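You operate a simulated robot arm through the tools that you are given. There is no shell and no other tool. Be economical: measure what you need, move in short steps, check, and stop when the job is done.

Carry out the task below with a simulated two-armed robot. There is one attempt and no reset: what you move stays moved.

TASK
Brush the dirty brown shoe clean and stand the pair on the shoe bench.
Fine: use the shoe brush and put it back. Set down upright: shoe brush. What is to be rubbed or washed off counts as gone when no trace of it is left.
Where things are to end (x, y in the base frame): loafer within 120 mm of [160, -660]; loafer within 120 mm of [30, -830].
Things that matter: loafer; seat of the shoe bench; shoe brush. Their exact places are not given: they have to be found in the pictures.

It is judged by the outcome, as a careful person would: the job done as asked, and still so three seconds after it is handed in. It fails if anything else is knocked over, pushed out of place, dropped, spilled or broken.

THE ROBOT
Two 7-joint arms with two-finger parallel grippers on one trunk, on a base that drives. Base frame: it is fixed to the floor where the robot stands at the start and does not move with it; the origin is under the middle of the robot, x ahead of it, y to its left, z up; the surface under the hand at the start is at about z = 800. Readings come in mm, rad, newtons and seconds.
The left shoulder is at the start at [70, 133, 1151], the right one opposite. With the tool pointing down near the work surface each hand reaches from about 100 to 640 mm from the robot's upright axis, wherever it stands, measured 20 degrees to its own side. Places, roughly: seat of the shoe bench [0, -900, 500]; shoe brush (13x5x6 cm) [600, 0, 800]. Payload 1.57 kg a hand.
Tool frame (each hand has its own): the origin (TCP) lies between the finger pads and is the grasp point; the fingertips stand 30 mm ahead of it; z points along the fingers, y is the line along which they close. The gripper opens to 80 mm. The fingers are 17 mm wide and 12 mm thick; the gripper's body (40 by 82 mm) begins 80 mm behind the TCP.
Orientation is that of the tool frame in the base frame, as a unit quaternion [w, x, y, z]. With the fingers straight down and closing along the base's y, the tool's x points along the base's -x, its y along +y and its z along -z.

THE INTERFACE
- The arms move only by the tool apply_moves. It takes "left_increments", "right_increments" or both (then of equal length, played together; a hand with none holds still); each is a list of rows, each an object of numbers (a shift or turn left out is 0, a gripper value left out holds the last): "dx", "dy", "dz": the shift along the tool's x, y, z in mm; "wx", "wy", "wz": the turn, a rotation vector about the tool's x, y, z in degrees; "gripper": the gripper command, from -1 (fully open) to 1 (shut), values between in proportion. In form: [{"dx": .., "dy": .., "dz": .., "wx": .., "wy": .., "wz": .., "gripper": ..}, ...]. A call has 1 to 12 rows; each row is the pose to reach, as a shift and turn from the pose commanded when the call began, along the tool's axes at that moment. Each row takes 0.2 s and may step no farther than 50 mm and 0.15 rad from the row before; otherwise, or with a gripper value out of range, the whole call is refused. A pose out of reach is approached as far as the arm can. The call stops where the force on the tool passes 40 N (or 10 N more than at its start, if that is more) or the arm is blocked; 0.2 s more then pass. Each finger travels about 153 mm/s and halts on what it meets, pressing with about 35 N; the grip force reading is that of the motor and also rises with nothing between the fingers. The clock runs only during rows and for 0.2 s after the last one: add rows that repeat a pose to give the fingers time. It gives the time, the measured TCP pose, the force on the tool (base axes), the opening and the grip force at its end, in the units of the frame above (readings bear some noise), with the torque about the TCP (base axes, N m) and any sound that the robot's microphone picked up.
- Cameras (640 x 400 px; columns grow to the right, rows downward): "scene" is now at [130.6, -35.6, 1373.9]; the picture's right is [-0.40, -0.92, 0.00], its down [-0.58, 0.25, -0.77] and it looks along [0.71, -0.31, -0.63] (base axes); focal length 214 px, centre (320, 200). "left" rides on the left gripper at [72, 7, -122] in its tool frame; the picture's right is [-0.09, 1.00, 0.00], its down [-0.84, -0.08, -0.54] and it looks along [-0.54, -0.05, 0.84] (tool axes); focal length 238 px, centre (320, 200). "right" rides on the right gripper at [72, -7, -122] in its tool frame; the picture's right is [0.09, 1.00, 0.00], its down [-0.84, 0.08, -0.54] and it looks along [-0.54, 0.05, 0.84] (tool axes); focal length 238 px, centre (320, 200).
- camera(camera): a new picture of that camera. It takes no simulated time.
- raise_lower(by): slides the trunk up (or, below 0, down) by that many mm; the arms and the scene camera ride with it, the base frame stays. It gives what a move gives, with no picture.
- steer(legs): drives the robot by 1 to 6 legs, each [ahead, left, turn to the left] in mm, mm and rad, along the robot's own axes; the way and the turn of a leg run together, so that a leg with both is an arc; at most 1500 mm and 3.142 rad a leg. The arms and the cameras ride along, it lands a little off, and it stops where it bumps. It gives what a move gives.
- head_to(pan, tilt): turns the head with the scene camera to pan (to the left, within 1.501 rad either way) and tilt (down, from -0.506 to 1.204), counted from straight ahead of the robot. It gives what a move gives.
- measure_at(camera, pixels): for up to 12 pixels [column, row] of the newest picture of that camera ("zoom" is the newest enlarged one), the place [x, y, z] in the base frame of the surface seen there, good to about 2 mm. It takes no simulated time.
- zoom(camera, box): a new picture of the part [left, top, right, bottom] of that camera's present view, enlarged. It takes no simulated time.
- close_job(): hands the job in; it is judged then, once.

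Go step by step. Measure first, check grasps and placings, and put right what went wrong. The budget is 80 turns and 78 pictures, counting those below and the enlarged ones. Unless the task says otherwise, let go and move clear before handing in, and close with one line.

The tools are called after "Emit:" as name(argument=value, ...) on one line, values as JSON. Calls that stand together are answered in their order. apply_moves: Moves the arms, as the interface text tells. Its arguments: {"type":"object","properties":{"left_increments":{"type":"array"},"right_increments":{"type":"array"}},"required":[]} The other tools are called the same way: raise_lower (by) slides the trunk up or down; steer (legs) drives the base; head_to (pan, tilt) turns the head that bears the scene camera; camera (camera) takes a picture; measure_at (camera, pixels) gives the place of the surface under pixels of a picture; zoom (camera, box) takes an enlarged picture of a part of a camera's view; close_job () hands the job in.

At the start:

```text
t: 0.0
left_tool_pos: [388.1, -15.8, 1222.8]
left_tool_rot: [0.0, -0.001, 1.0, 0.001]
left_contact_force: [0.0, -0.8, -0.3]
left_ft_torque: [-0.04, 0.03, -0.01]
left_opening: 80.0
left_grip_force: 0.0
right_tool_pos: [300.6, -449.8, 1215.0]
right_tool_rot: [0.0, 0.0, 1.0, -0.001]
right_contact_force: [0.3, -0.2, -0.3]
right_ft_torque: [0.03, 0.02, 0.0]
right_opening: 79.9
right_grip_force: 0.2
trunk travel left (down, up): [-725.0, 215.0]
robot x, y, heading: [1.3, -1.1, -0.002]
head pan, tilt: [-0.407, 0.684]
```

scene: 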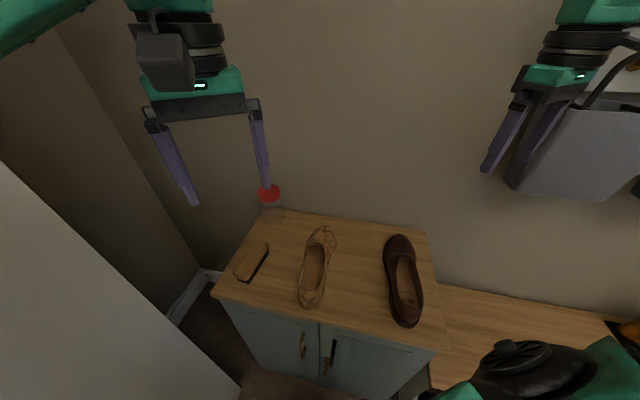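
right: 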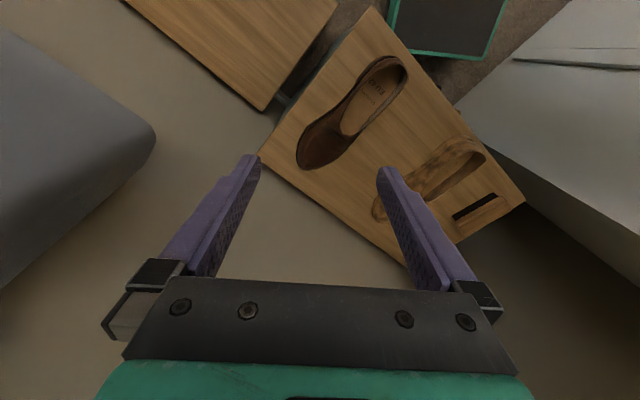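
left: 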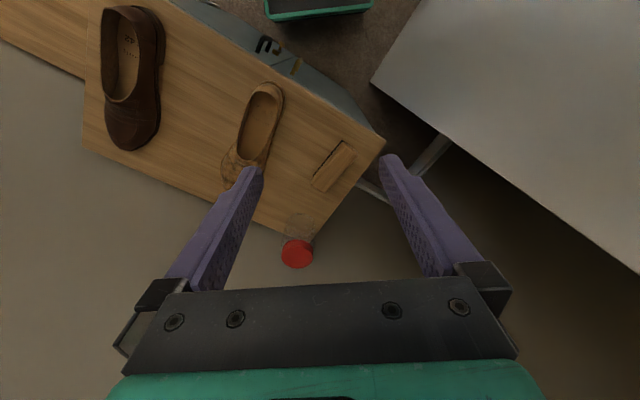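

The scene shows a cabinet with a brush near (252,262), a dirty tan-looking loafer near (317,265), a dark brown loafer near (403,280) and a jar with a red lid. I'll enlarge and measure them.

Emit:
zoom(camera="scene", box=[200, 170, 460, 340])

Emit:
measure_at(camera="scene", pixels=[[252, 258], [246, 272], [264, 246], [324, 232], [310, 302], [312, 275], [398, 240], [408, 320], [404, 285], [286, 211], [425, 230], [435, 345]])

Emit:
measure_at(camera="left", pixels=[[331, 168], [345, 150], [320, 188], [270, 92], [232, 178], [140, 12], [130, 145], [297, 253], [385, 142], [312, 236], [255, 130], [118, 60]])

```text
2.35 times, centred on (330, 255) of scene
```

zoom: 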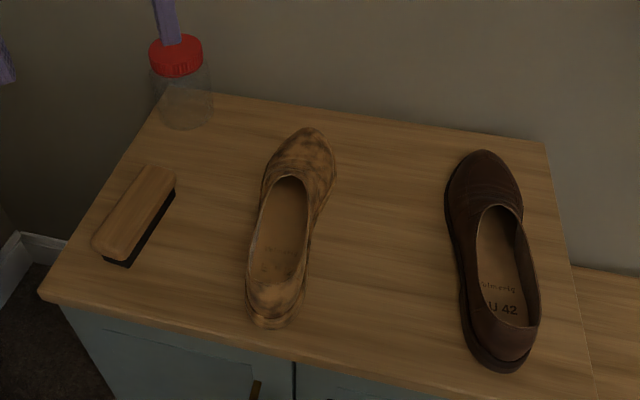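

```text
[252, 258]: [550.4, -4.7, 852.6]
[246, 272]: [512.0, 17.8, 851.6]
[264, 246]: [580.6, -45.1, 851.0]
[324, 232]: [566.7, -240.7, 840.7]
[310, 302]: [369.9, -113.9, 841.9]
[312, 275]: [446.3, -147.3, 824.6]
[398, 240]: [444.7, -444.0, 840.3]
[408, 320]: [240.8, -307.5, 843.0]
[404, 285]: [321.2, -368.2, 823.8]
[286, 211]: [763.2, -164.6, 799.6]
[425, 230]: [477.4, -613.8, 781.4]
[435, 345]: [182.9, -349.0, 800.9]
```

```text
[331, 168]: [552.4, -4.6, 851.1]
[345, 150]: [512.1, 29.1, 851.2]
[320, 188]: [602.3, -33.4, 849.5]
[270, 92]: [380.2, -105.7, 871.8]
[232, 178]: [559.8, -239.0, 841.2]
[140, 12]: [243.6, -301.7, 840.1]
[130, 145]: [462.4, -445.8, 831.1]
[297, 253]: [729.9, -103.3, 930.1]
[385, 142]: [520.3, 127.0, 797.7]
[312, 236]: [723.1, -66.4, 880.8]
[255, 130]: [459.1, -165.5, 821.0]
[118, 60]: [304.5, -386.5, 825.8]
```

The tan-mottled loafer (around [460,-175]) looks like the dusty one. I'll look closer at it from both hand cameras and turn the head toward the bench.

Emit:
zoom(camera="left", box=[200, 70, 360, 200])

Emit:
zoom(camera="scene", box=[280, 215, 350, 315])

Emit:
head_to(pan=-1.45, tilt=0.8)

Emit:
camera(camera="scene")

```text
3.08 times, centred on (280, 135) of left
```

zoom: 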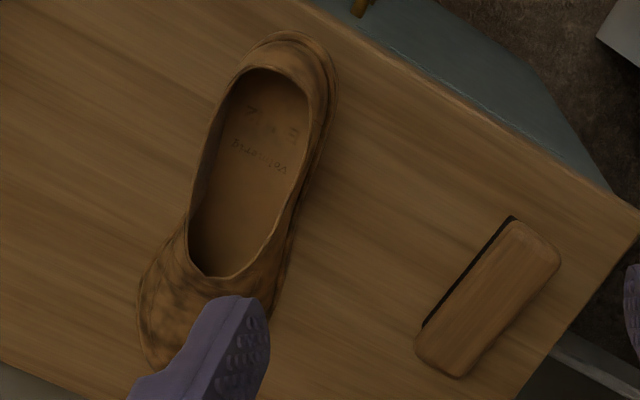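

```text
4.00 times, centred on (315, 265) of scene
```

zoom: 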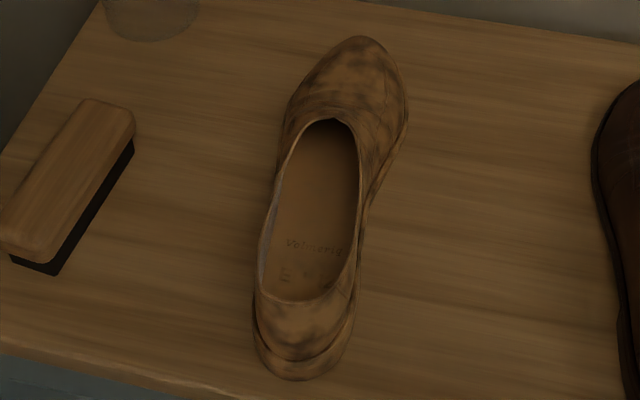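

```text
t: 1.3
left_tool_pos: [389.7, -15.8, 1222.4]
left_tool_rot: [0.0, -0.001, 1.0, 0.001]
left_contact_force: [1.5, 0.8, 0.0]
left_ft_torque: [0.0, 0.02, 0.0]
left_opening: 80.0
left_grip_force: 0.1
right_tool_pos: [299.4, -449.9, 1214.4]
right_tool_rot: [0.0, 0.0, 1.0, 0.001]
right_contact_force: [0.5, -0.4, -0.8]
right_ft_torque: [0.0, 0.0, 0.0]
right_opening: 80.2
right_grip_force: 0.0
trunk travel left (down, up): [-725.0, 215.0]
robot x, y, heading: [-0.5, 0.6, -0.0]
head pan, tilt: [-1.45, 0.799]
```

```text
71 pictures are left
```

scene: 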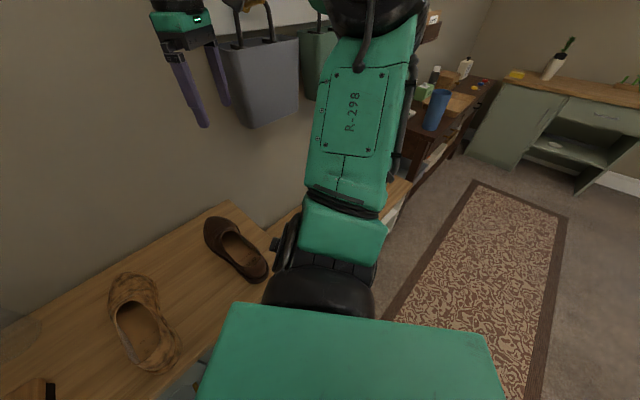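

The bench is hidden by the right arm in this view, but the right hand camera saw it at its upper left (230,40). I'll measure there.

Emit:
measure_at(camera="right", pixels=[[230, 40], [262, 108], [160, 10], [320, 15], [375, 10], [262, 160], [383, 75], [315, 160], [350, 100], [460, 150], [385, 210], [520, 205]])

Emit:
measure_at(camera="scene", pixels=[[275, 225], [395, 200], [290, 217], [220, 205], [390, 220]])

```text
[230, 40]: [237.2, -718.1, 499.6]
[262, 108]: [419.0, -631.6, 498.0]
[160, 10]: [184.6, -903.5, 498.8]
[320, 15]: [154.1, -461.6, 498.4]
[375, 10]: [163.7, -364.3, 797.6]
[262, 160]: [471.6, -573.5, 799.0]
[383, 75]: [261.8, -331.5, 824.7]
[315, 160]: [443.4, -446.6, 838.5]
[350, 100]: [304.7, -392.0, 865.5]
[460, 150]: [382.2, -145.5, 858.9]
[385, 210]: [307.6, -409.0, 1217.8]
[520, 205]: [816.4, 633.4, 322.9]
```

```text
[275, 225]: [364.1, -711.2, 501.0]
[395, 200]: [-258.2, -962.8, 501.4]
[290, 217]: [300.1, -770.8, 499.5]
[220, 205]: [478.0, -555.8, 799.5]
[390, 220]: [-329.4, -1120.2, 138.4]
```

The bench seat is at z≈500, and the cabinet, shoes and brush are all turned about -35°. I'll bring the left hand over the brush, turned so it closes across the brush's width.

Emit:
apply_moves(left_increments=[{"dx": -24, "dy": 1.5, "dz": 36, "wz": 5}, {"dx": -48, "dy": 3, "dz": 72, "wz": 10}, {"dx": -72, "dy": 4.5, "dz": 108, "wz": 15}, {"dx": -96, "dy": 6, "dz": 144, "wz": 20}, {"dx": -120, "dy": 8, "dz": 180, "wz": 25}, {"dx": -144, "dy": 9.5, "dz": 216, "wz": 30}, {"dx": -166, "dy": 11, "dz": 250, "wz": 35}, {"dx": -166, "dy": 11, "dz": 250, "wz": 35}])

Emit:
head_to(pan=-0.25, tilt=0.75)

Emit:
camera(camera="left")

Emit:
camera(camera="scene")

```text
t: 3.1
left_tool_pos: [555.7, -5.5, 970.9]
left_tool_rot: [0.0, 0.301, 0.954, 0.0]
left_contact_force: [0.1, 1.0, -0.5]
left_ft_torque: [0.0, -0.04, -0.02]
left_opening: 80.1
left_grip_force: 0.0
right_tool_pos: [297.2, -448.5, 1215.4]
right_tool_rot: [0.0, 0.0, 1.0, 0.0]
right_contact_force: [0.8, 0.2, 0.7]
right_ft_torque: [0.01, -0.03, -0.02]
right_opening: 80.0
right_grip_force: 0.1
trunk travel left (down, up): [-725.0, 215.0]
robot x, y, heading: [-2.4, -0.7, 0.007]
head pan, tilt: [-1.45, 0.799]
```

```text
t: 4.5
left_tool_pos: [556.2, -5.8, 972.7]
left_tool_rot: [0.001, 0.301, 0.954, 0.002]
left_contact_force: [-0.4, 0.2, -0.6]
left_ft_torque: [-0.02, -0.04, 0.0]
left_opening: 80.1
left_grip_force: 0.0
right_tool_pos: [298.9, -448.6, 1215.6]
right_tool_rot: [0.0, 0.0, 1.0, 0.0]
right_contact_force: [-0.4, -0.5, -0.4]
right_ft_torque: [-0.02, 0.0, 0.03]
right_opening: 79.9
right_grip_force: 0.1
trunk travel left (down, up): [-725.0, 215.0]
robot x, y, heading: [1.3, -0.6, -0.003]
head pan, tilt: [-0.25, 0.75]
```

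```text
70 pictures are left
```

left: 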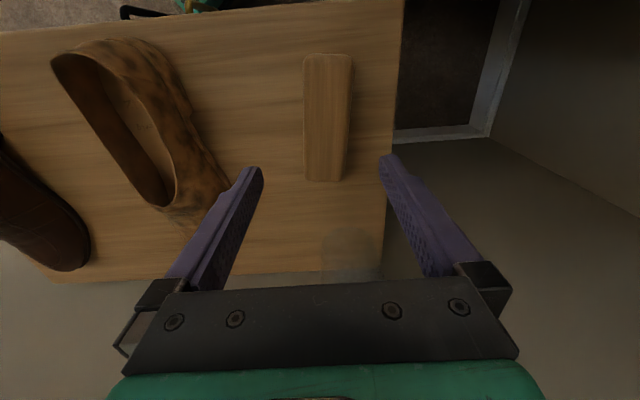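

```text
69 pictures are left
```

scene: 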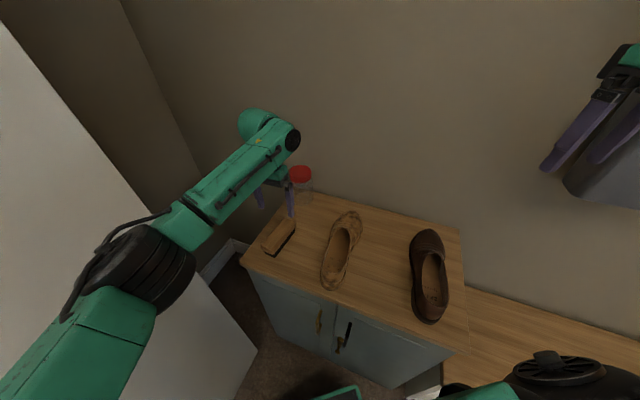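

The brush shows squarely in the left picture, roughly (303,55)–(352,180). I'll measure its edges.

Emit:
measure_at(camera="left", pixels=[[308, 60], [347, 60], [308, 176], [344, 176], [306, 118], [346, 118], [327, 57], [326, 179], [300, 118], [352, 118]])

Emit:
zoom(camera="left", box=[30, 20, 380, 240])

```text
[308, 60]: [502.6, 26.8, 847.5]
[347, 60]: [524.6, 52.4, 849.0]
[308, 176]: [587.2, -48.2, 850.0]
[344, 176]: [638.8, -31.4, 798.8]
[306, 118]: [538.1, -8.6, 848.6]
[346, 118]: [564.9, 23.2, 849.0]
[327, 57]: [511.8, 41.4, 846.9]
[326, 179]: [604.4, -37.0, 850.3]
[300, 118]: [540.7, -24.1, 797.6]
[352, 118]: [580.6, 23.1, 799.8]
```

```text
1.82 times, centred on (205, 130) of left
```

zoom: 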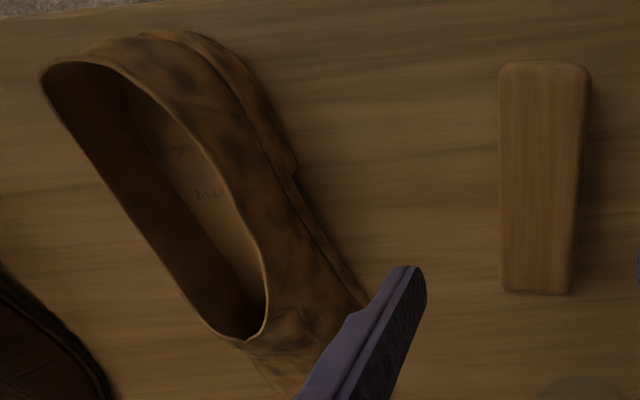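

The brush's axis is at about -40°, centred near [557.5,2.5], top z≈850. I'll turn 5° more, descend and grasp with the tips well above the bristle bottom.

Emit:
apply_moves(left_increments=[{"dx": 3, "dy": 7.5, "dz": 40, "wz": 5}, {"dx": 3, "dy": 7.5, "dz": 80, "wz": 5}, {"dx": 3, "dy": 7.5, "dz": 119, "wz": 5}, {"dx": 3, "dy": 7.5, "dz": 119, "wz": 5, "gripper": -1}])

Emit:
camera(camera="left")

```text
t: 5.5
left_tool_pos: [559.9, 3.3, 854.7]
left_tool_rot: [0.0, 0.344, 0.939, 0.0]
left_contact_force: [0.1, -0.4, 1.0]
left_ft_torque: [-0.01, 0.01, 0.01]
left_opening: 80.0
left_grip_force: 0.2
right_tool_pos: [299.3, -449.0, 1215.1]
right_tool_rot: [0.0, 0.001, 1.0, 0.0]
right_contact_force: [-0.4, 0.2, -0.7]
right_ft_torque: [0.01, 0.04, 0.01]
right_opening: 79.7
right_grip_force: 0.0
trunk travel left (down, up): [-725.0, 215.0]
robot x, y, heading: [-3.4, 0.4, 0.001]
head pan, tilt: [-0.25, 0.75]
```

```text
67 pictures are left
```

left: 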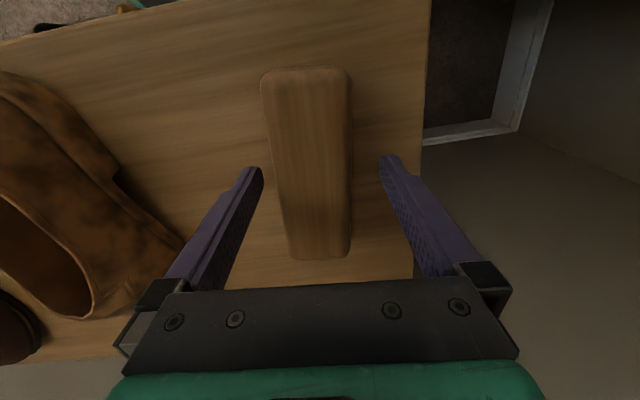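

The fingers straddle the brush; I'll check its axis once more before closing.

Emit:
measure_at(camera="left", pixels=[[272, 90], [345, 90], [277, 150], [346, 150], [285, 210], [346, 210], [305, 72], [320, 252]])

```text
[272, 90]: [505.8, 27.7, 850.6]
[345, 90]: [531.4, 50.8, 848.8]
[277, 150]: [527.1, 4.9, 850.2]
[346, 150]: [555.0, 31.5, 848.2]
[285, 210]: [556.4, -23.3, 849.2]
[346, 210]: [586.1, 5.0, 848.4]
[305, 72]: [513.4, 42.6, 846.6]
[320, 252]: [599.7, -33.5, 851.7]
```

Axis about -42°, centre about [556,4]: aligned well enough. Closing now.

Emit:
apply_moves(left_increments=[{"wz": 1.5, "gripper": 0}, {"wz": 1.5, "gripper": 1}, {"wz": 1.5, "gripper": 1}, {"wz": 1.5, "gripper": 1}, {"wz": 1.5, "gripper": 1}, {"wz": 1.5, "dz": -30, "gripper": 1}, {"wz": 1.5, "dz": -70, "gripper": 1}])

Emit:
camera(camera="left")

Emit:
zoom(camera="scene", box=[220, 120, 470, 330])

```text
t: 7.1
left_tool_pos: [558.4, 5.2, 923.5]
left_tool_rot: [0.0, 0.354, 0.935, 0.001]
left_contact_force: [0.3, 0.2, -1.6]
left_ft_torque: [0.01, 0.0, -0.01]
left_opening: 47.3
left_grip_force: 34.7
right_tool_pos: [298.4, -450.6, 1216.1]
right_tool_rot: [0.0, -0.001, 1.0, -0.001]
right_contact_force: [0.5, 0.3, -0.3]
right_ft_torque: [0.02, 0.0, 0.0]
right_opening: 80.2
right_grip_force: 0.1
trunk travel left (down, up): [-725.0, 215.0]
robot x, y, heading: [2.8, -1.2, 0.001]
head pan, tilt: [-0.25, 0.75]
```

```text
66 pictures are left
```

left: 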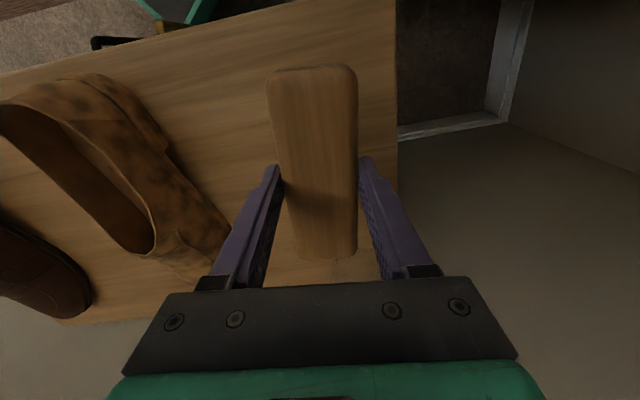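

```text
1.90 times, centred on (345, 225) of scene
```

zoom: 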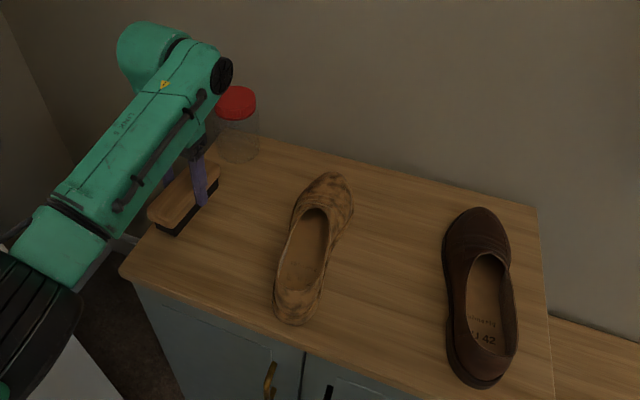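

The brush is held (opening 47 mm, 1.6 N). Next I'll measure the dirty shoe's shape in this zoom picture to plan the strokes.

Emit:
measure_at(camera="zoom", pixels=[[335, 176], [330, 188], [322, 200], [314, 210], [300, 205], [348, 200], [340, 225], [330, 255], [322, 285], [298, 300], [295, 320], [278, 285]])

Emit:
measure_at(camera="left", pixels=[[100, 80], [60, 95], [140, 120], [170, 170], [200, 220], [150, 215], [165, 240], [190, 265], [130, 150], [30, 120], [155, 255], [215, 215]])

```text
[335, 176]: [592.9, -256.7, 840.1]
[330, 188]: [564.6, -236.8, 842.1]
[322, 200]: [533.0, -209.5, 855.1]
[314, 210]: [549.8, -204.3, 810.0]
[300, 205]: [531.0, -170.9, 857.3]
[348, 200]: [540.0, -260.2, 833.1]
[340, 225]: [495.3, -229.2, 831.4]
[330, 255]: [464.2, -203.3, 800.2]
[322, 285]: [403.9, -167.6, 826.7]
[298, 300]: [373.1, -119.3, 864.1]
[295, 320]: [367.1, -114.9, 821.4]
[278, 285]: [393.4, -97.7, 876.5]
```

```text
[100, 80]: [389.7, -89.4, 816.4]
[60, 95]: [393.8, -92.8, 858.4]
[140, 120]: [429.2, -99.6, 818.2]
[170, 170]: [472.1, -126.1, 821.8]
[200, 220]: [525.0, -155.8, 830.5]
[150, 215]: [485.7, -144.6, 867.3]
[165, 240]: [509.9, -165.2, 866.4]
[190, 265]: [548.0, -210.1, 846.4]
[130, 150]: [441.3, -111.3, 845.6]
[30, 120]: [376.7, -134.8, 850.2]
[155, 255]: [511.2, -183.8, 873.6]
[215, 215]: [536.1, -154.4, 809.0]
```

The dirty shoe runs from heel ≈[358,-110] to toe ≈[600,-262] (axis -32°), with the vamp sloping from 873 down to 840. I'll bring the brush above the vamp, aligned with the shoe.

Emit:
apply_moves(left_increments=[{"dz": -40, "wz": -2}, {"dx": -25, "dy": -34, "dz": -60, "wz": -4}, {"dx": -52, "dy": -69, "dz": -60, "wz": -6}, {"dx": -78, "dy": -103, "dz": -60, "wz": -8}, {"dx": -103, "dy": -138, "dz": -60, "wz": -9.5}, {"dx": -128, "dy": -171, "dz": -60, "wz": -9.5}, {"dx": -128, "dy": -171, "dz": -60, "wz": -9.5}])

Emit:
camera(camera="scene")

Emit:
camera(camera="left")

```text
t: 8.7
left_tool_pos: [516.5, -118.3, 973.5]
left_tool_rot: [0.004, 0.279, 0.96, -0.001]
left_contact_force: [-0.4, -0.1, -1.1]
left_ft_torque: [-0.01, 0.0, -0.03]
left_opening: 47.1
left_grip_force: 35.2
left hand out of reach, approached as far as the arm can: row 3, 4, 5, 6, 7
right_tool_pos: [299.4, -447.0, 1215.4]
right_tool_rot: [0.0, 0.0, 1.0, -0.001]
right_contact_force: [-0.2, 0.2, 0.3]
right_ft_torque: [-0.04, 0.0, -0.02]
right_opening: 79.9
right_grip_force: 0.1
trunk travel left (down, up): [-725.0, 215.0]
robot x, y, heading: [-2.5, -1.7, -0.002]
head pan, tilt: [-0.25, 0.75]
```

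```text
64 pictures are left
```

scene: 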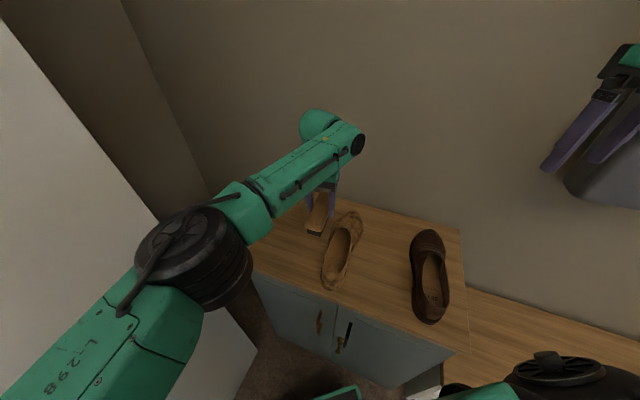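

```text
63 pictures are left
```

left: 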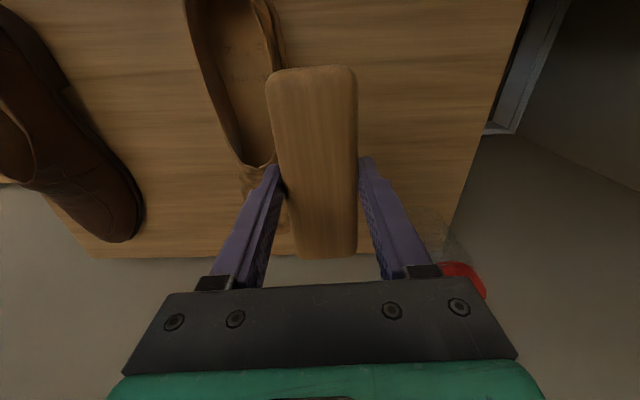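

The left hand can't reach far enough right from here. I'll check where the robot's base front is (green thing at (345,392)) before turning and driving closer.

Emit:
measure_at(camera="scene", pixels=[[345, 390], [318, 398], [358, 390], [330, 372], [258, 285], [440, 355], [340, 397]])

Emit:
raise_lower(by=40)

```text
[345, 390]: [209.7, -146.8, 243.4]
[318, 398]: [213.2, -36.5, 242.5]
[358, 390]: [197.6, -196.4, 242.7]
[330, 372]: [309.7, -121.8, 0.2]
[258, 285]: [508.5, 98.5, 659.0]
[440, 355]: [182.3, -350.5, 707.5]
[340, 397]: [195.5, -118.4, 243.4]
```

```text
t: 9.5
left_tool_pos: [516.1, -120.4, 1014.8]
left_tool_rot: [0.004, 0.278, 0.96, 0.0]
left_contact_force: [-0.5, 1.1, -0.4]
left_ft_torque: [-0.01, -0.02, 0.01]
left_opening: 47.2
left_grip_force: 34.4
right_tool_pos: [299.7, -449.9, 1254.8]
right_tool_rot: [0.0, 0.0, 1.0, 0.0]
right_contact_force: [-0.7, -0.5, -0.5]
right_ft_torque: [0.03, 0.0, 0.02]
right_opening: 80.0
right_grip_force: 0.0
trunk travel left (down, up): [-765.0, 175.0]
robot x, y, heading: [-0.3, -2.1, -0.0]
head pan, tilt: [-0.25, 0.75]
```

The base is about a 420×400 mm box, so turning in place and driving 70 mm nearer leaves room (cabinet front 346 mm away). I'll do that in two legs.

Emit:
steer(legs=[[0, 0, -0.6], [65, 0, 0]])

Emit:
head_to(pan=0.0, tilt=0.8)

Emit:
camera(camera="scene")

```text
t: 12.2
left_tool_pos: [406.4, -425.6, 1018.7]
left_tool_rot: [0.005, 0.551, 0.834, -0.003]
left_contact_force: [-0.3, 0.0, -0.7]
left_ft_torque: [-0.04, -0.04, 0.02]
left_opening: 47.2
left_grip_force: 34.8
right_tool_pos: [40.3, -573.3, 1256.8]
right_tool_rot: [0.003, 0.296, 0.955, -0.001]
right_contact_force: [-0.1, 0.2, 0.9]
right_ft_torque: [-0.04, -0.08, 0.01]
right_opening: 79.9
right_grip_force: 0.1
trunk travel left (down, up): [-765.0, 175.0]
robot x, y, heading: [54.1, -39.1, -0.602]
head pan, tilt: [-0.25, 0.75]
```

```text
t: 12.9
left_tool_pos: [410.1, -428.2, 1015.6]
left_tool_rot: [0.003, 0.551, 0.834, -0.002]
left_contact_force: [0.4, 0.2, -1.1]
left_ft_torque: [0.0, -0.01, 0.01]
left_opening: 47.1
left_grip_force: 35.1
right_tool_pos: [45.3, -577.5, 1255.0]
right_tool_rot: [-0.002, 0.296, 0.955, 0.0]
right_contact_force: [0.2, -0.2, -0.2]
right_ft_torque: [0.03, 0.04, -0.01]
right_opening: 80.1
right_grip_force: 0.0
trunk travel left (down, up): [-765.0, 175.0]
robot x, y, heading: [53.1, -39.5, -0.604]
head pan, tilt: [0.0, 0.799]
```

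```text
62 pictures are left
```

scene: 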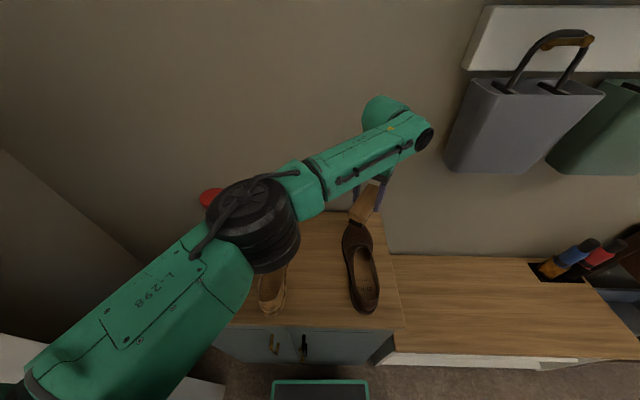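

Robot turned; the left hand hovers over the dark shoe. I'll bring the brush over the dirty vamp, aligned with the shoe axis (-32°).

Emit:
apply_moves(left_increments=[{"dx": 25, "dy": 34, "dz": 4, "wz": -6}, {"dx": 50, "dy": 68, "dz": 8, "wz": -12}, {"dx": 74, "dy": 102, "dz": 12, "wz": -18}, {"dx": 99, "dy": 136, "dz": 16, "wz": -24}, {"dx": 123, "dy": 170, "dz": 20, "wz": -30}, {"dx": 148, "dy": 204, "dz": 25, "wz": -35}, {"dx": 148, "dy": 204, "dz": 25, "wz": -35}])

Emit:
camera(camera="left")

```text
t: 14.5
left_tool_pos: [540.1, -212.8, 989.1]
left_tool_rot: [0.004, 0.275, 0.962, -0.002]
left_contact_force: [0.4, -0.3, -1.3]
left_ft_torque: [-0.01, 0.01, -0.02]
left_opening: 47.1
left_grip_force: 35.4
right_tool_pos: [44.7, -577.0, 1255.6]
right_tool_rot: [0.0, 0.296, 0.955, -0.001]
right_contact_force: [-0.9, -1.0, 0.4]
right_ft_torque: [0.01, -0.01, 0.01]
right_opening: 80.0
right_grip_force: 0.0
trunk travel left (down, up): [-765.0, 175.0]
robot x, y, heading: [50.6, -39.1, -0.609]
head pan, tilt: [0.0, 0.799]
```

```text
61 pictures are left
```

left: 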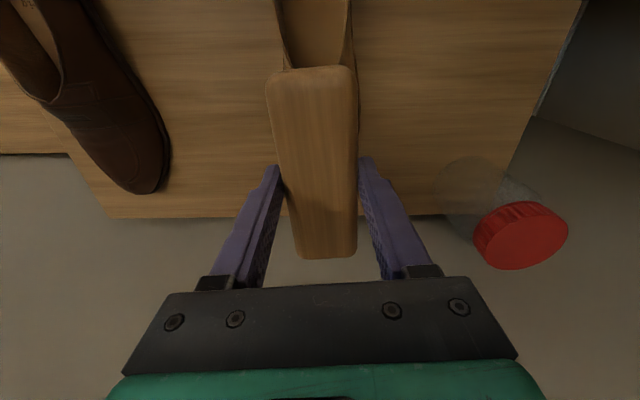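

The brush is centred over the vamp. I'll pitch it 16° nose-down to match the slope and come down close to contact.

Emit:
apply_moves(left_increments=[{"dx": -7, "dz": 30, "wy": 8}, {"dx": -18, "dz": 65, "wy": 16}, {"dx": -18, "dz": 76, "wy": 16}, {"dx": -18, "dz": 80, "wy": 16}, {"dx": -18, "dz": 80, "wy": 16}])

Emit:
camera(camera="scene")

```text
t: 15.7
left_tool_pos: [555.0, -221.4, 910.0]
left_tool_rot: [-0.13, 0.273, 0.953, 0.034]
left_contact_force: [10.5, -8.0, 22.4]
left_ft_torque: [0.31, 0.59, 0.11]
left_opening: 47.2
left_grip_force: 34.7
right_tool_pos: [44.7, -576.5, 1255.3]
right_tool_rot: [0.0, 0.297, 0.955, 0.0]
right_contact_force: [-0.6, 0.1, 0.3]
right_ft_torque: [0.0, 0.0, -0.01]
right_opening: 80.1
right_grip_force: 0.1
trunk travel left (down, up): [-765.0, 175.0]
robot x, y, heading: [52.9, -37.7, -0.607]
head pan, tilt: [0.0, 0.799]
```

```text
60 pictures are left
```

scene: 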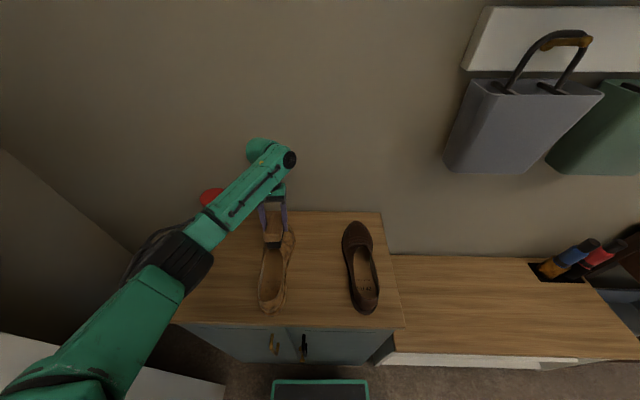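

Contact: 22 N upward, so the surface is reached. I'll ease off 2 mm and stroke along the vamp slope toward the toe and back.

Emit:
apply_moves(left_increments=[{"dz": -2.5}, {"dx": -15, "dz": -2.5}, {"dx": -30, "dz": -2}, {"dx": -15, "dz": -2.5}, {"dz": -2.5}, {"dx": -15, "dz": -2.5}, {"dx": -30, "dz": -2}, {"dx": -15, "dz": -2.5}, {"dz": -2.5}])

Emit:
zoom(camera="scene", box=[220, 190, 420, 320])

```text
t: 17.7
left_tool_pos: [553.8, -221.5, 910.2]
left_tool_rot: [-0.132, 0.273, 0.952, 0.036]
left_contact_force: [-0.7, -0.1, -1.0]
left_ft_torque: [-0.03, -0.02, 0.0]
left_opening: 47.2
left_grip_force: 35.1
right_tool_pos: [43.5, -574.0, 1255.9]
right_tool_rot: [0.001, 0.296, 0.955, -0.001]
right_contact_force: [-0.4, 0.6, 0.1]
right_ft_torque: [-0.04, -0.01, 0.01]
right_opening: 80.0
right_grip_force: 0.1
trunk travel left (down, up): [-765.0, 175.0]
robot x, y, heading: [52.5, -37.9, -0.603]
head pan, tilt: [0.0, 0.799]
```

```text
3.08 times, centred on (320, 255) of scene
```

zoom: 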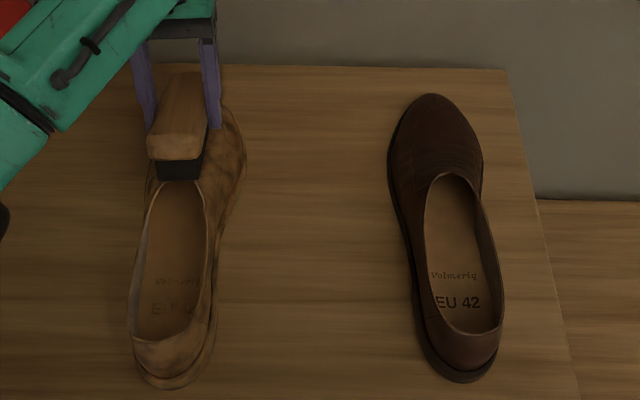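

The last part of the stroke lost contact. I'll raise the brush and pull it back so I can see what the stroke changed.

Emit:
apply_moves(left_increments=[{"dz": -40}, {"dz": -80}, {"dz": -90, "dx": -5, "dy": 45}, {"dz": -90, "dx": -5, "dy": 90}, {"dz": -90, "dx": -5, "dy": 110}], right_increments=[{"dx": -30, "dy": 30}, {"dx": -60, "dy": 60}, {"dx": -90, "dy": 90}, {"dx": -120, "dy": 120}, {"dx": -150, "dy": 140}])

Emit:
zoom(camera="scene", box=[220, 190, 420, 320])

Emit:
camera(camera="right")

```text
t: 18.9
left_tool_pos: [639.3, -143.5, 993.8]
left_tool_rot: [-0.132, 0.273, 0.952, 0.036]
left_contact_force: [0.2, 0.6, -1.7]
left_ft_torque: [0.02, 0.02, 0.0]
left_opening: 47.3
left_grip_force: 35.0
right_tool_pos: [241.4, -560.2, 1256.4]
right_tool_rot: [-0.001, 0.296, 0.955, 0.002]
right_contact_force: [0.5, -0.7, 1.1]
right_ft_torque: [0.0, 0.02, 0.01]
right_opening: 80.1
right_grip_force: 0.0
right hand out of reach, approached as far as the arm can: row 5
trunk travel left (down, up): [-765.0, 175.0]
robot x, y, heading: [53.2, -33.8, -0.602]
head pan, tilt: [0.0, 0.799]
```

```text
3.08 times, centred on (320, 255) of scene
```

zoom: 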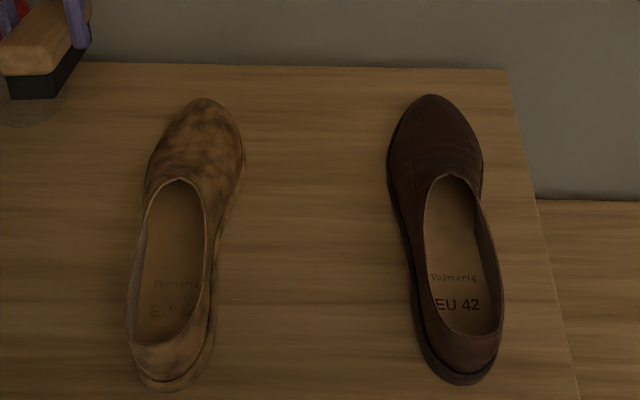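

```text
57 pictures are left
```

right: 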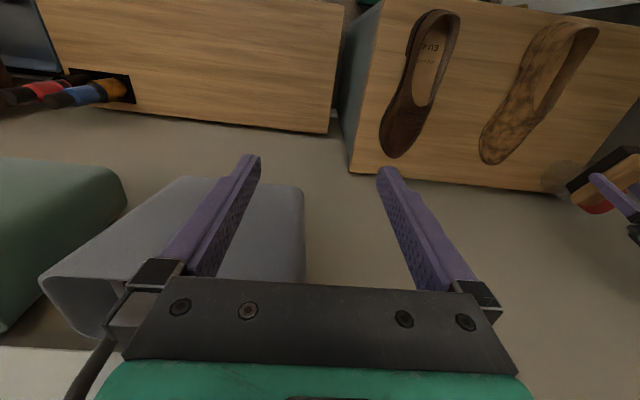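

I'll enlarge both views of the shoe toe to see if any spots went.

Emit:
zoom(camera="right", box=[470, 15, 610, 175])

Emit:
zoom(camera="scene", box=[250, 215, 310, 265])

```text
2.50 times, centred on (540, 95) of right
```

zoom: 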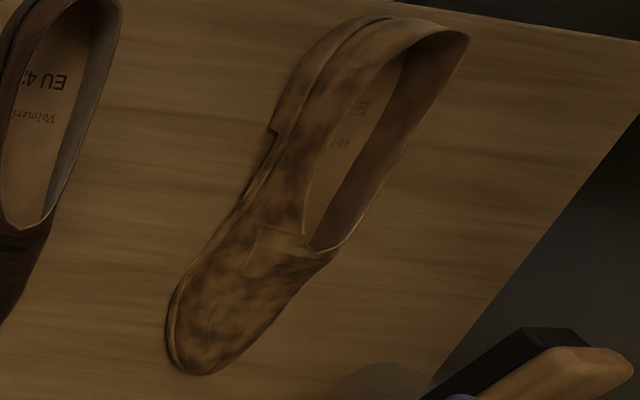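

```text
8.00 times, centred on (280, 240) of scene
```

zoom: 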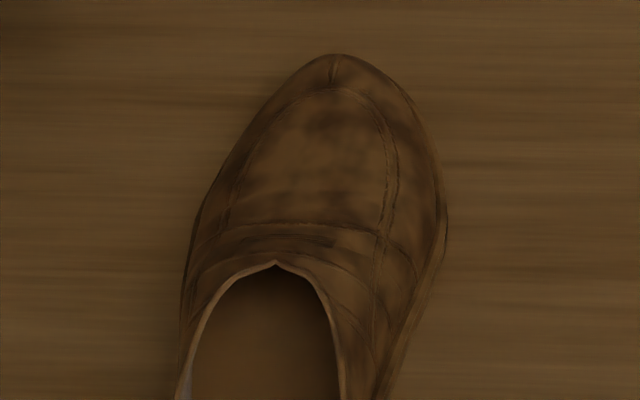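

No clear change yet, and most of that stroke was in the air. I'll return and brush with firmer contact held through longer strokes, reading the force as I go.

Emit:
apply_moves(left_increments=[{"dx": 5, "dy": -45}, {"dx": 5, "dy": -90}, {"dx": 5, "dy": -110, "dz": 40}, {"dx": 5, "dy": -110, "dz": 85}, {"dx": 5, "dy": -110, "dz": 91.5}, {"dx": -10, "dy": -110, "dz": 92}, {"dx": -25, "dy": -110, "dz": 92.5}, {"dx": -10, "dy": -110, "dz": 92}, {"dx": 5, "dy": -110, "dz": 91.5}, {"dx": -10, "dy": -110, "dz": 92}, {"dx": -25, "dy": -110, "dz": 93}], right_increments=[{"dx": 20}, {"dx": 40}, {"dx": 40}, {"dx": 40}, {"dx": 40}, {"dx": 40}, {"dx": 40}, {"dx": 40}, {"dx": 40}, {"dx": 40}, {"dx": 40}])

```text
t: 21.3
left_tool_pos: [575.4, -235.9, 903.7]
left_tool_rot: [-0.129, 0.274, 0.952, 0.035]
left_contact_force: [-5.5, 3.3, 19.0]
left_ft_torque: [-0.22, -0.27, 0.01]
left_opening: 47.1
left_grip_force: 35.4
right_tool_pos: [203.0, -539.9, 1259.5]
right_tool_rot: [0.002, 0.294, 0.956, 0.001]
right_contact_force: [-0.2, 0.0, -0.2]
right_ft_torque: [0.03, 0.0, 0.02]
right_opening: 80.0
right_grip_force: 0.1
right hand out of reach, approached as far as the arm can: row 2
trunk travel left (down, up): [-765.0, 175.0]
robot x, y, heading: [55.2, -33.9, -0.595]
head pan, tilt: [0.0, 0.799]
```

Contact is now good at 19 N. I'll continue back-and-forth strokes with small side shifts, then lift and compare.

Emit:
apply_moves(left_increments=[{"dx": 15, "dz": -0.5}, {"dx": 30, "dz": -1.5, "dy": 8}, {"dx": 15, "dz": -0.5, "dy": 12}, {"dy": 12, "dz": 0.5}, {"dx": 15, "dz": 0, "dy": 0}, {"dx": 30, "dz": -1.5, "dy": -8}, {"dx": 15, "dz": 0, "dy": -12}, {"dy": -12, "dz": 0.5}, {"dx": 10, "dz": -10, "dy": -12}, {"dx": 10, "dz": -50, "dy": 0}, {"dx": 10, "dz": -90, "dy": 20}, {"dx": 20, "dz": -90, "dy": 70}])

Emit:
zoom(camera="scene", box=[220, 190, 420, 320])

Emit:
zoom(camera="scene", box=[250, 215, 310, 265])

```text
refused: row 12 steps farther than a row can; nothing moved
```

```text
3.08 times, centred on (320, 255) of scene
```

zoom: 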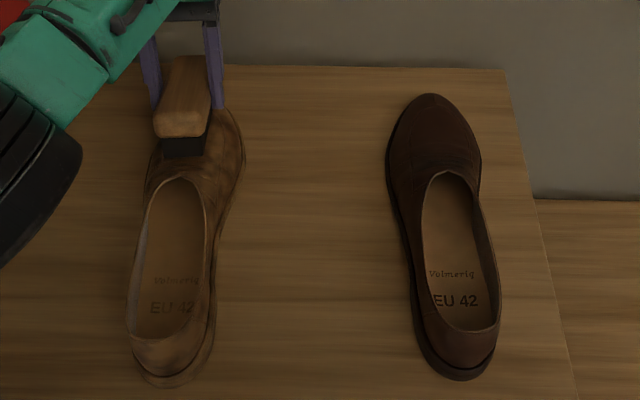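

```text
8.00 times, centred on (280, 240) of scene
```

zoom: 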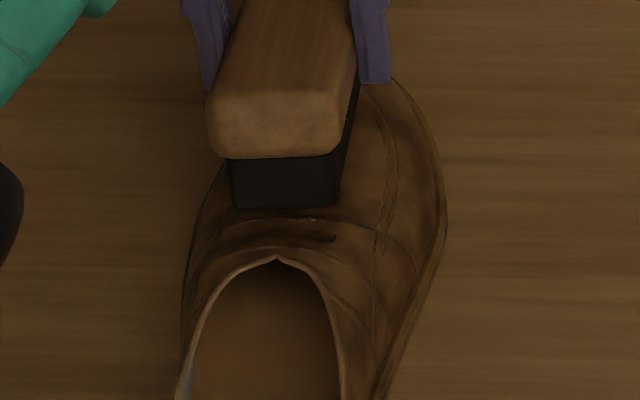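

The shoe is clearly darker overall and "EU 42" is more legible, so the dirt fades with brushing. I'll keep stroking.

Emit:
apply_moves(left_increments=[{"dx": 15, "dz": -0.5}, {"dx": 30, "dz": -1.5}, {"dx": 15, "dz": -0.5}, {"dz": 0}, {"dx": 15, "dz": -0.5}, {"dx": 30, "dz": -1.5}, {"dx": 15, "dz": -0.5}, {"dz": 0}, {"dx": 15, "dz": -0.5}, {"dx": 30, "dz": -1.5}, {"dx": 15, "dz": -0.5}, {"dz": 0}])

Emit:
apply_moves(left_increments=[{"dx": 15, "dz": -0.5}, {"dx": 30, "dz": -1.5, "dy": 8}, {"dx": 15, "dz": -0.5, "dy": 12}, {"dy": 12, "dz": 0}, {"dx": 15, "dz": -0.5, "dy": 0}, {"dx": 30, "dz": -1.5, "dy": -8}, {"dx": 15, "dz": -0.5, "dy": -12}, {"dy": -12, "dz": 0}, {"dx": 15, "dz": -0.5, "dy": 0}, {"dx": 30, "dz": -1.5}, {"dx": 15, "dz": -0.5}, {"dz": 0}])

Emit:
zoom(camera="scene", box=[220, 190, 420, 320])

```text
t: 23.9
left_tool_pos: [578.4, -236.5, 902.5]
left_tool_rot: [-0.131, 0.272, 0.953, 0.036]
left_contact_force: [0.2, -0.7, -0.5]
left_ft_torque: [-0.01, -0.03, -0.03]
left_opening: 47.3
left_grip_force: 34.5
right_tool_pos: [208.0, -541.8, 1257.5]
right_tool_rot: [0.001, 0.295, 0.956, 0.001]
right_contact_force: [-0.8, -0.7, 0.5]
right_ft_torque: [0.03, -0.03, 0.0]
right_opening: 80.1
right_grip_force: 0.1
trunk travel left (down, up): [-765.0, 175.0]
robot x, y, heading: [52.9, -36.0, -0.603]
head pan, tilt: [0.0, 0.799]
```

```text
t: 26.5
left_tool_pos: [578.2, -236.0, 898.9]
left_tool_rot: [-0.13, 0.273, 0.952, 0.034]
left_contact_force: [-3.5, -0.8, 7.7]
left_ft_torque: [-0.19, 0.0, -0.08]
left_opening: 47.2
left_grip_force: 34.9
right_tool_pos: [206.2, -540.6, 1259.2]
right_tool_rot: [0.0, 0.295, 0.955, 0.002]
right_contact_force: [-0.2, 0.0, -0.8]
right_ft_torque: [-0.01, 0.0, -0.01]
right_opening: 80.0
right_grip_force: 0.1
trunk travel left (down, up): [-765.0, 175.0]
robot x, y, heading: [51.6, -36.9, -0.61]
head pan, tilt: [0.0, 0.799]
```

```text
3.08 times, centred on (320, 255) of scene
```

zoom: 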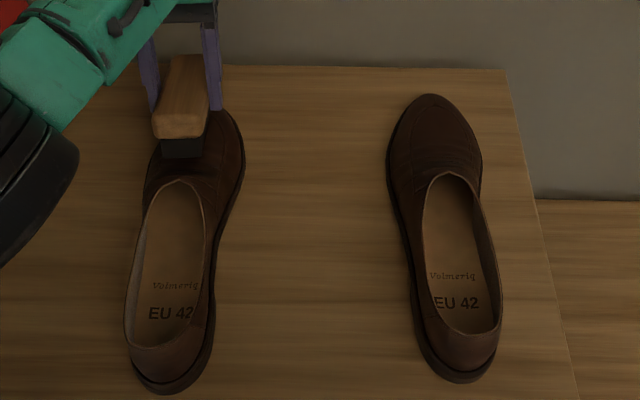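

Nearly matched with the clean shoe now. One more round of strokes for the last traces, then lift.

Emit:
apply_moves(left_increments=[{"dx": 15, "dz": -0.5}, {"dx": 30, "dz": -1.5}, {"dx": 15, "dz": -0.5}, {"dz": 0.5}, {"dx": 15, "dz": 0}, {"dx": 30, "dz": -1}, {"dx": 15, "dz": 0}, {"dz": 0.5}, {"dx": 15, "dz": 0}, {"dx": 30, "dz": -1}, {"dx": 15, "dz": 0}, {"dz": 0.5}])

Emit:
apply_moves(left_increments=[{"dx": 15, "dz": -0.5}, {"dx": 30, "dz": -1.5}, {"dx": 15, "dz": -0.5}, {"dz": 0.5}, {"dx": 15, "dz": 0}, {"dx": 30, "dz": -1}, {"dx": 30, "dz": -40}, {"dx": 30, "dz": -80}, {"dx": 30, "dz": -100, "dy": 30}, {"dx": 30, "dz": -100, "dy": 75}, {"dx": 30, "dz": -100, "dy": 120}])

Emit:
zoom(camera="scene", box=[240, 210, 400, 320])

Emit:
zoom(camera="right", box=[400, 0, 640, 180])

```text
t: 29.1
left_tool_pos: [578.2, -236.5, 900.7]
left_tool_rot: [-0.131, 0.273, 0.952, 0.035]
left_contact_force: [-2.3, -0.1, 5.3]
left_ft_torque: [-0.11, -0.01, -0.04]
left_opening: 47.1
left_grip_force: 35.1
right_tool_pos: [207.0, -540.6, 1258.4]
right_tool_rot: [0.001, 0.295, 0.956, 0.001]
right_contact_force: [-0.4, 0.6, 0.5]
right_ft_torque: [-0.03, -0.02, 0.0]
right_opening: 79.9
right_grip_force: 0.1
trunk travel left (down, up): [-765.0, 175.0]
robot x, y, heading: [53.8, -34.2, -0.601]
head pan, tilt: [0.0, 0.799]
```

```text
t: 31.5
left_tool_pos: [641.6, -129.3, 1004.8]
left_tool_rot: [-0.131, 0.274, 0.952, 0.034]
left_contact_force: [0.9, 0.6, -1.4]
left_ft_torque: [-0.01, 0.01, 0.03]
left_opening: 47.2
left_grip_force: 35.3
right_tool_pos: [207.9, -538.4, 1258.7]
right_tool_rot: [0.0, 0.295, 0.956, 0.0]
right_contact_force: [-0.6, 0.6, -0.8]
right_ft_torque: [-0.04, 0.01, 0.01]
right_opening: 80.1
right_grip_force: 0.0
trunk travel left (down, up): [-765.0, 175.0]
robot x, y, heading: [52.9, -36.5, -0.603]
head pan, tilt: [0.0, 0.799]
```

```text
3.64 times, centred on (320, 265) of scene
```

zoom: 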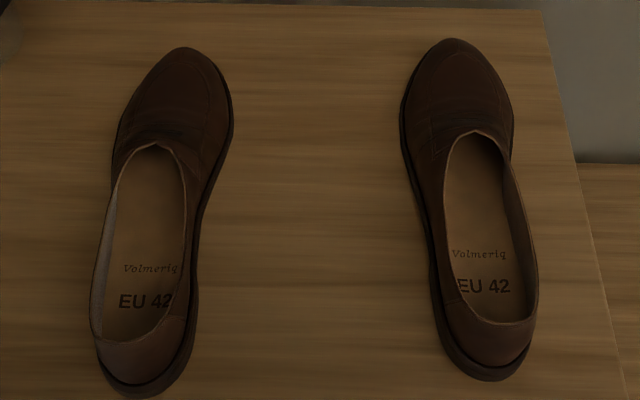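

```text
2.22 times, centred on (520, 90) of right
```

zoom: 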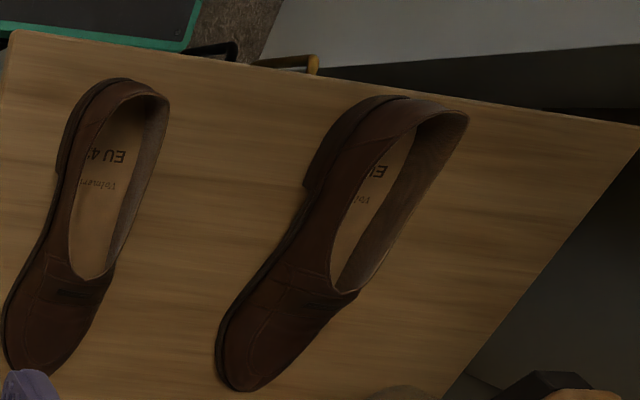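

The shoes look alike now. For safety against faint leftover traces I'll do one more round of strokes.

Emit:
apply_moves(left_increments=[{"dy": -45}, {"dy": -90}, {"dy": -120, "dz": 30}, {"dy": -120, "dz": 70}, {"dy": -120, "dz": 95}, {"dy": -120, "dz": 99}, {"dx": -15, "dy": -120, "dz": 100}, {"dx": -30, "dy": -120, "dz": 100.5}, {"dx": -15, "dy": -120, "dz": 100}, {"dy": -120, "dz": 99}, {"dx": -15, "dy": -120, "dz": 100}, {"dx": -30, "dy": -120, "dz": 101}])

Emit:
apply_moves(left_increments=[{"dx": 15, "dz": -0.5}, {"dx": 30, "dz": -1.5}, {"dx": 15, "dz": -0.5}, {"dz": 0.5}, {"dx": 15, "dz": 0}, {"dx": 30, "dz": -1}, {"dx": 15, "dz": 0}, {"dz": 0.5}, {"dx": 15, "dz": 0}, {"dx": 30, "dz": -1}, {"dx": 15, "dz": 0}, {"dz": 0.5}])

Emit:
apply_moves(left_increments=[{"dx": 15, "dz": -0.5}, {"dx": 30, "dz": -1.5}, {"dx": 15, "dz": -0.5}, {"dz": 0.5}, {"dx": 15, "dz": 0}, {"dx": 30, "dz": -1}, {"dx": 30, "dz": -40}, {"dx": 30, "dz": -80}, {"dx": 30, "dz": -100, "dy": 30}, {"dx": 30, "dz": -100, "dy": 75}, {"dx": 30, "dz": -100, "dy": 120}])

Emit:
zoom(camera="scene", box=[240, 210, 400, 320])

```text
t: 34.1
left_tool_pos: [579.0, -237.4, 900.4]
left_tool_rot: [-0.13, 0.273, 0.953, 0.035]
left_contact_force: [0.2, 0.1, -1.6]
left_ft_torque: [0.03, -0.01, -0.04]
left_opening: 47.2
left_grip_force: 34.5
right_tool_pos: [207.1, -540.4, 1258.5]
right_tool_rot: [0.0, 0.295, 0.956, 0.001]
right_contact_force: [-0.2, 0.2, -0.3]
right_ft_torque: [-0.02, 0.01, -0.02]
right_opening: 80.1
right_grip_force: 0.1
trunk travel left (down, up): [-765.0, 175.0]
robot x, y, heading: [54.2, -38.0, -0.603]
head pan, tilt: [0.0, 0.799]
```

```text
t: 36.7
left_tool_pos: [577.0, -235.6, 897.8]
left_tool_rot: [-0.131, 0.274, 0.952, 0.035]
left_contact_force: [-2.9, -0.8, 7.6]
left_ft_torque: [-0.21, -0.01, -0.05]
left_opening: 47.1
left_grip_force: 35.3
right_tool_pos: [205.3, -540.2, 1258.8]
right_tool_rot: [0.002, 0.295, 0.956, 0.001]
right_contact_force: [0.4, -0.3, 0.6]
right_ft_torque: [0.01, -0.03, -0.02]
right_opening: 80.0
right_grip_force: 0.2
trunk travel left (down, up): [-765.0, 175.0]
robot x, y, heading: [51.6, -37.6, -0.6]
head pan, tilt: [0.0, 0.799]
```

```text
t: 39.1
left_tool_pos: [644.1, -135.5, 1003.4]
left_tool_rot: [-0.131, 0.273, 0.952, 0.034]
left_contact_force: [0.6, 0.8, -0.7]
left_ft_torque: [-0.04, 0.02, 0.02]
left_opening: 47.3
left_grip_force: 34.4
right_tool_pos: [208.4, -539.9, 1259.2]
right_tool_rot: [0.0, 0.295, 0.956, 0.0]
right_contact_force: [-0.3, 0.2, 0.8]
right_ft_torque: [0.02, -0.04, -0.01]
right_opening: 79.9
right_grip_force: 0.0
trunk travel left (down, up): [-765.0, 175.0]
robot x, y, heading: [52.6, -36.8, -0.603]
head pan, tilt: [0.0, 0.799]
```

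```text
3.64 times, centred on (320, 265) of scene
```

zoom: 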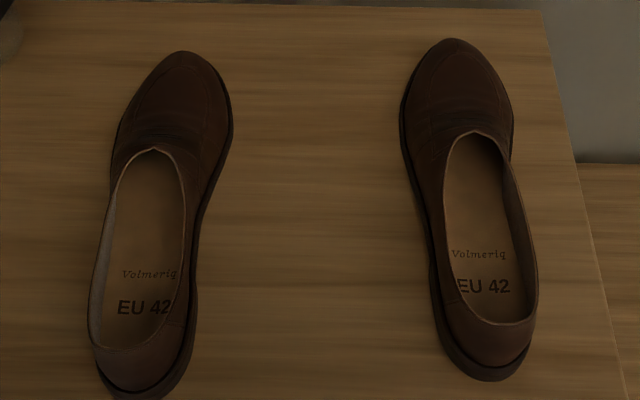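

Both shoes look equally clean. Now I'll take the brush back, level it, and hover over its original place [558,5].

Emit:
apply_moves(left_increments=[{"dx": 45, "dz": 13, "wy": -5}, {"dx": 90, "dz": 26, "wy": -11}, {"dx": 138, "dz": 40, "wy": -16}, {"dx": 138, "dz": 40, "dy": 40, "wy": -16}, {"dx": 138, "dz": 40, "dy": 72, "wy": -16}, {"dx": 138, "dz": 40, "dy": 72, "wy": -16}])

Emit:
camera(camera="left")

```text
t: 40.5
left_tool_pos: [554.2, -21.9, 997.9]
left_tool_rot: [0.0, 0.278, 0.961, 0.007]
left_contact_force: [-0.2, 0.2, -1.7]
left_ft_torque: [0.02, 0.02, 0.02]
left_opening: 47.3
left_grip_force: 35.2
right_tool_pos: [204.3, -569.9, 1244.5]
right_tool_rot: [-0.002, 0.297, 0.955, 0.014]
right_contact_force: [0.5, -0.2, -0.6]
right_ft_torque: [0.01, 0.01, 0.01]
right_opening: 80.1
right_grip_force: 0.0
trunk travel left (down, up): [-765.0, 175.0]
robot x, y, heading: [53.3, -40.6, -0.606]
head pan, tilt: [0.0, 0.799]
```

```text
48 pictures are left
```

left: 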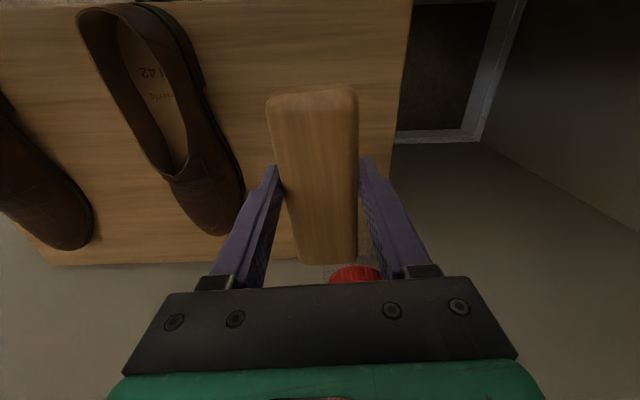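

The left hand fell ~27 mm short and the right hand shifted about 30 mm, which suggests the arms brushed each other or lagged. I'll look before going on.

Emit:
camera(camera="scene")

Emit:
apply_moves(left_increments=[{"dz": 0}, {"dz": 0}])

```text
47 pictures are left
```

scene: 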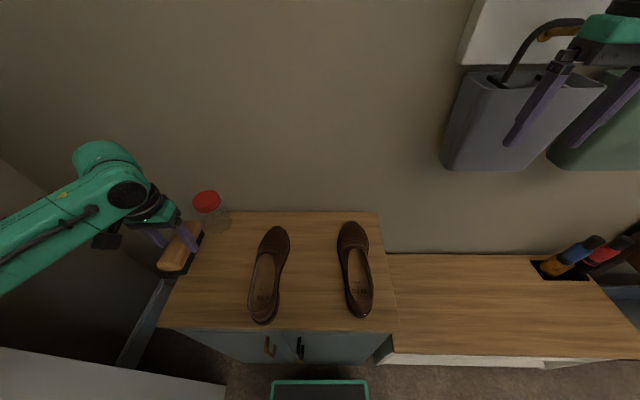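

```text
t: 41.1
left_tool_pos: [553.5, -22.0, 999.2]
left_tool_rot: [-0.001, 0.276, 0.961, 0.008]
left_contact_force: [0.3, -0.3, -1.5]
left_ft_torque: [0.03, -0.01, -0.01]
left_opening: 47.0
left_grip_force: 35.4
right_tool_pos: [202.5, -568.9, 1245.9]
right_tool_rot: [-0.002, 0.297, 0.955, 0.013]
right_contact_force: [-0.6, -0.5, -0.2]
right_ft_torque: [-0.01, -0.01, 0.01]
right_opening: 80.0
right_grip_force: 0.1
trunk travel left (down, up): [-765.0, 175.0]
robot x, y, heading: [49.9, -38.7, -0.608]
head pan, tilt: [0.0, 0.799]
```

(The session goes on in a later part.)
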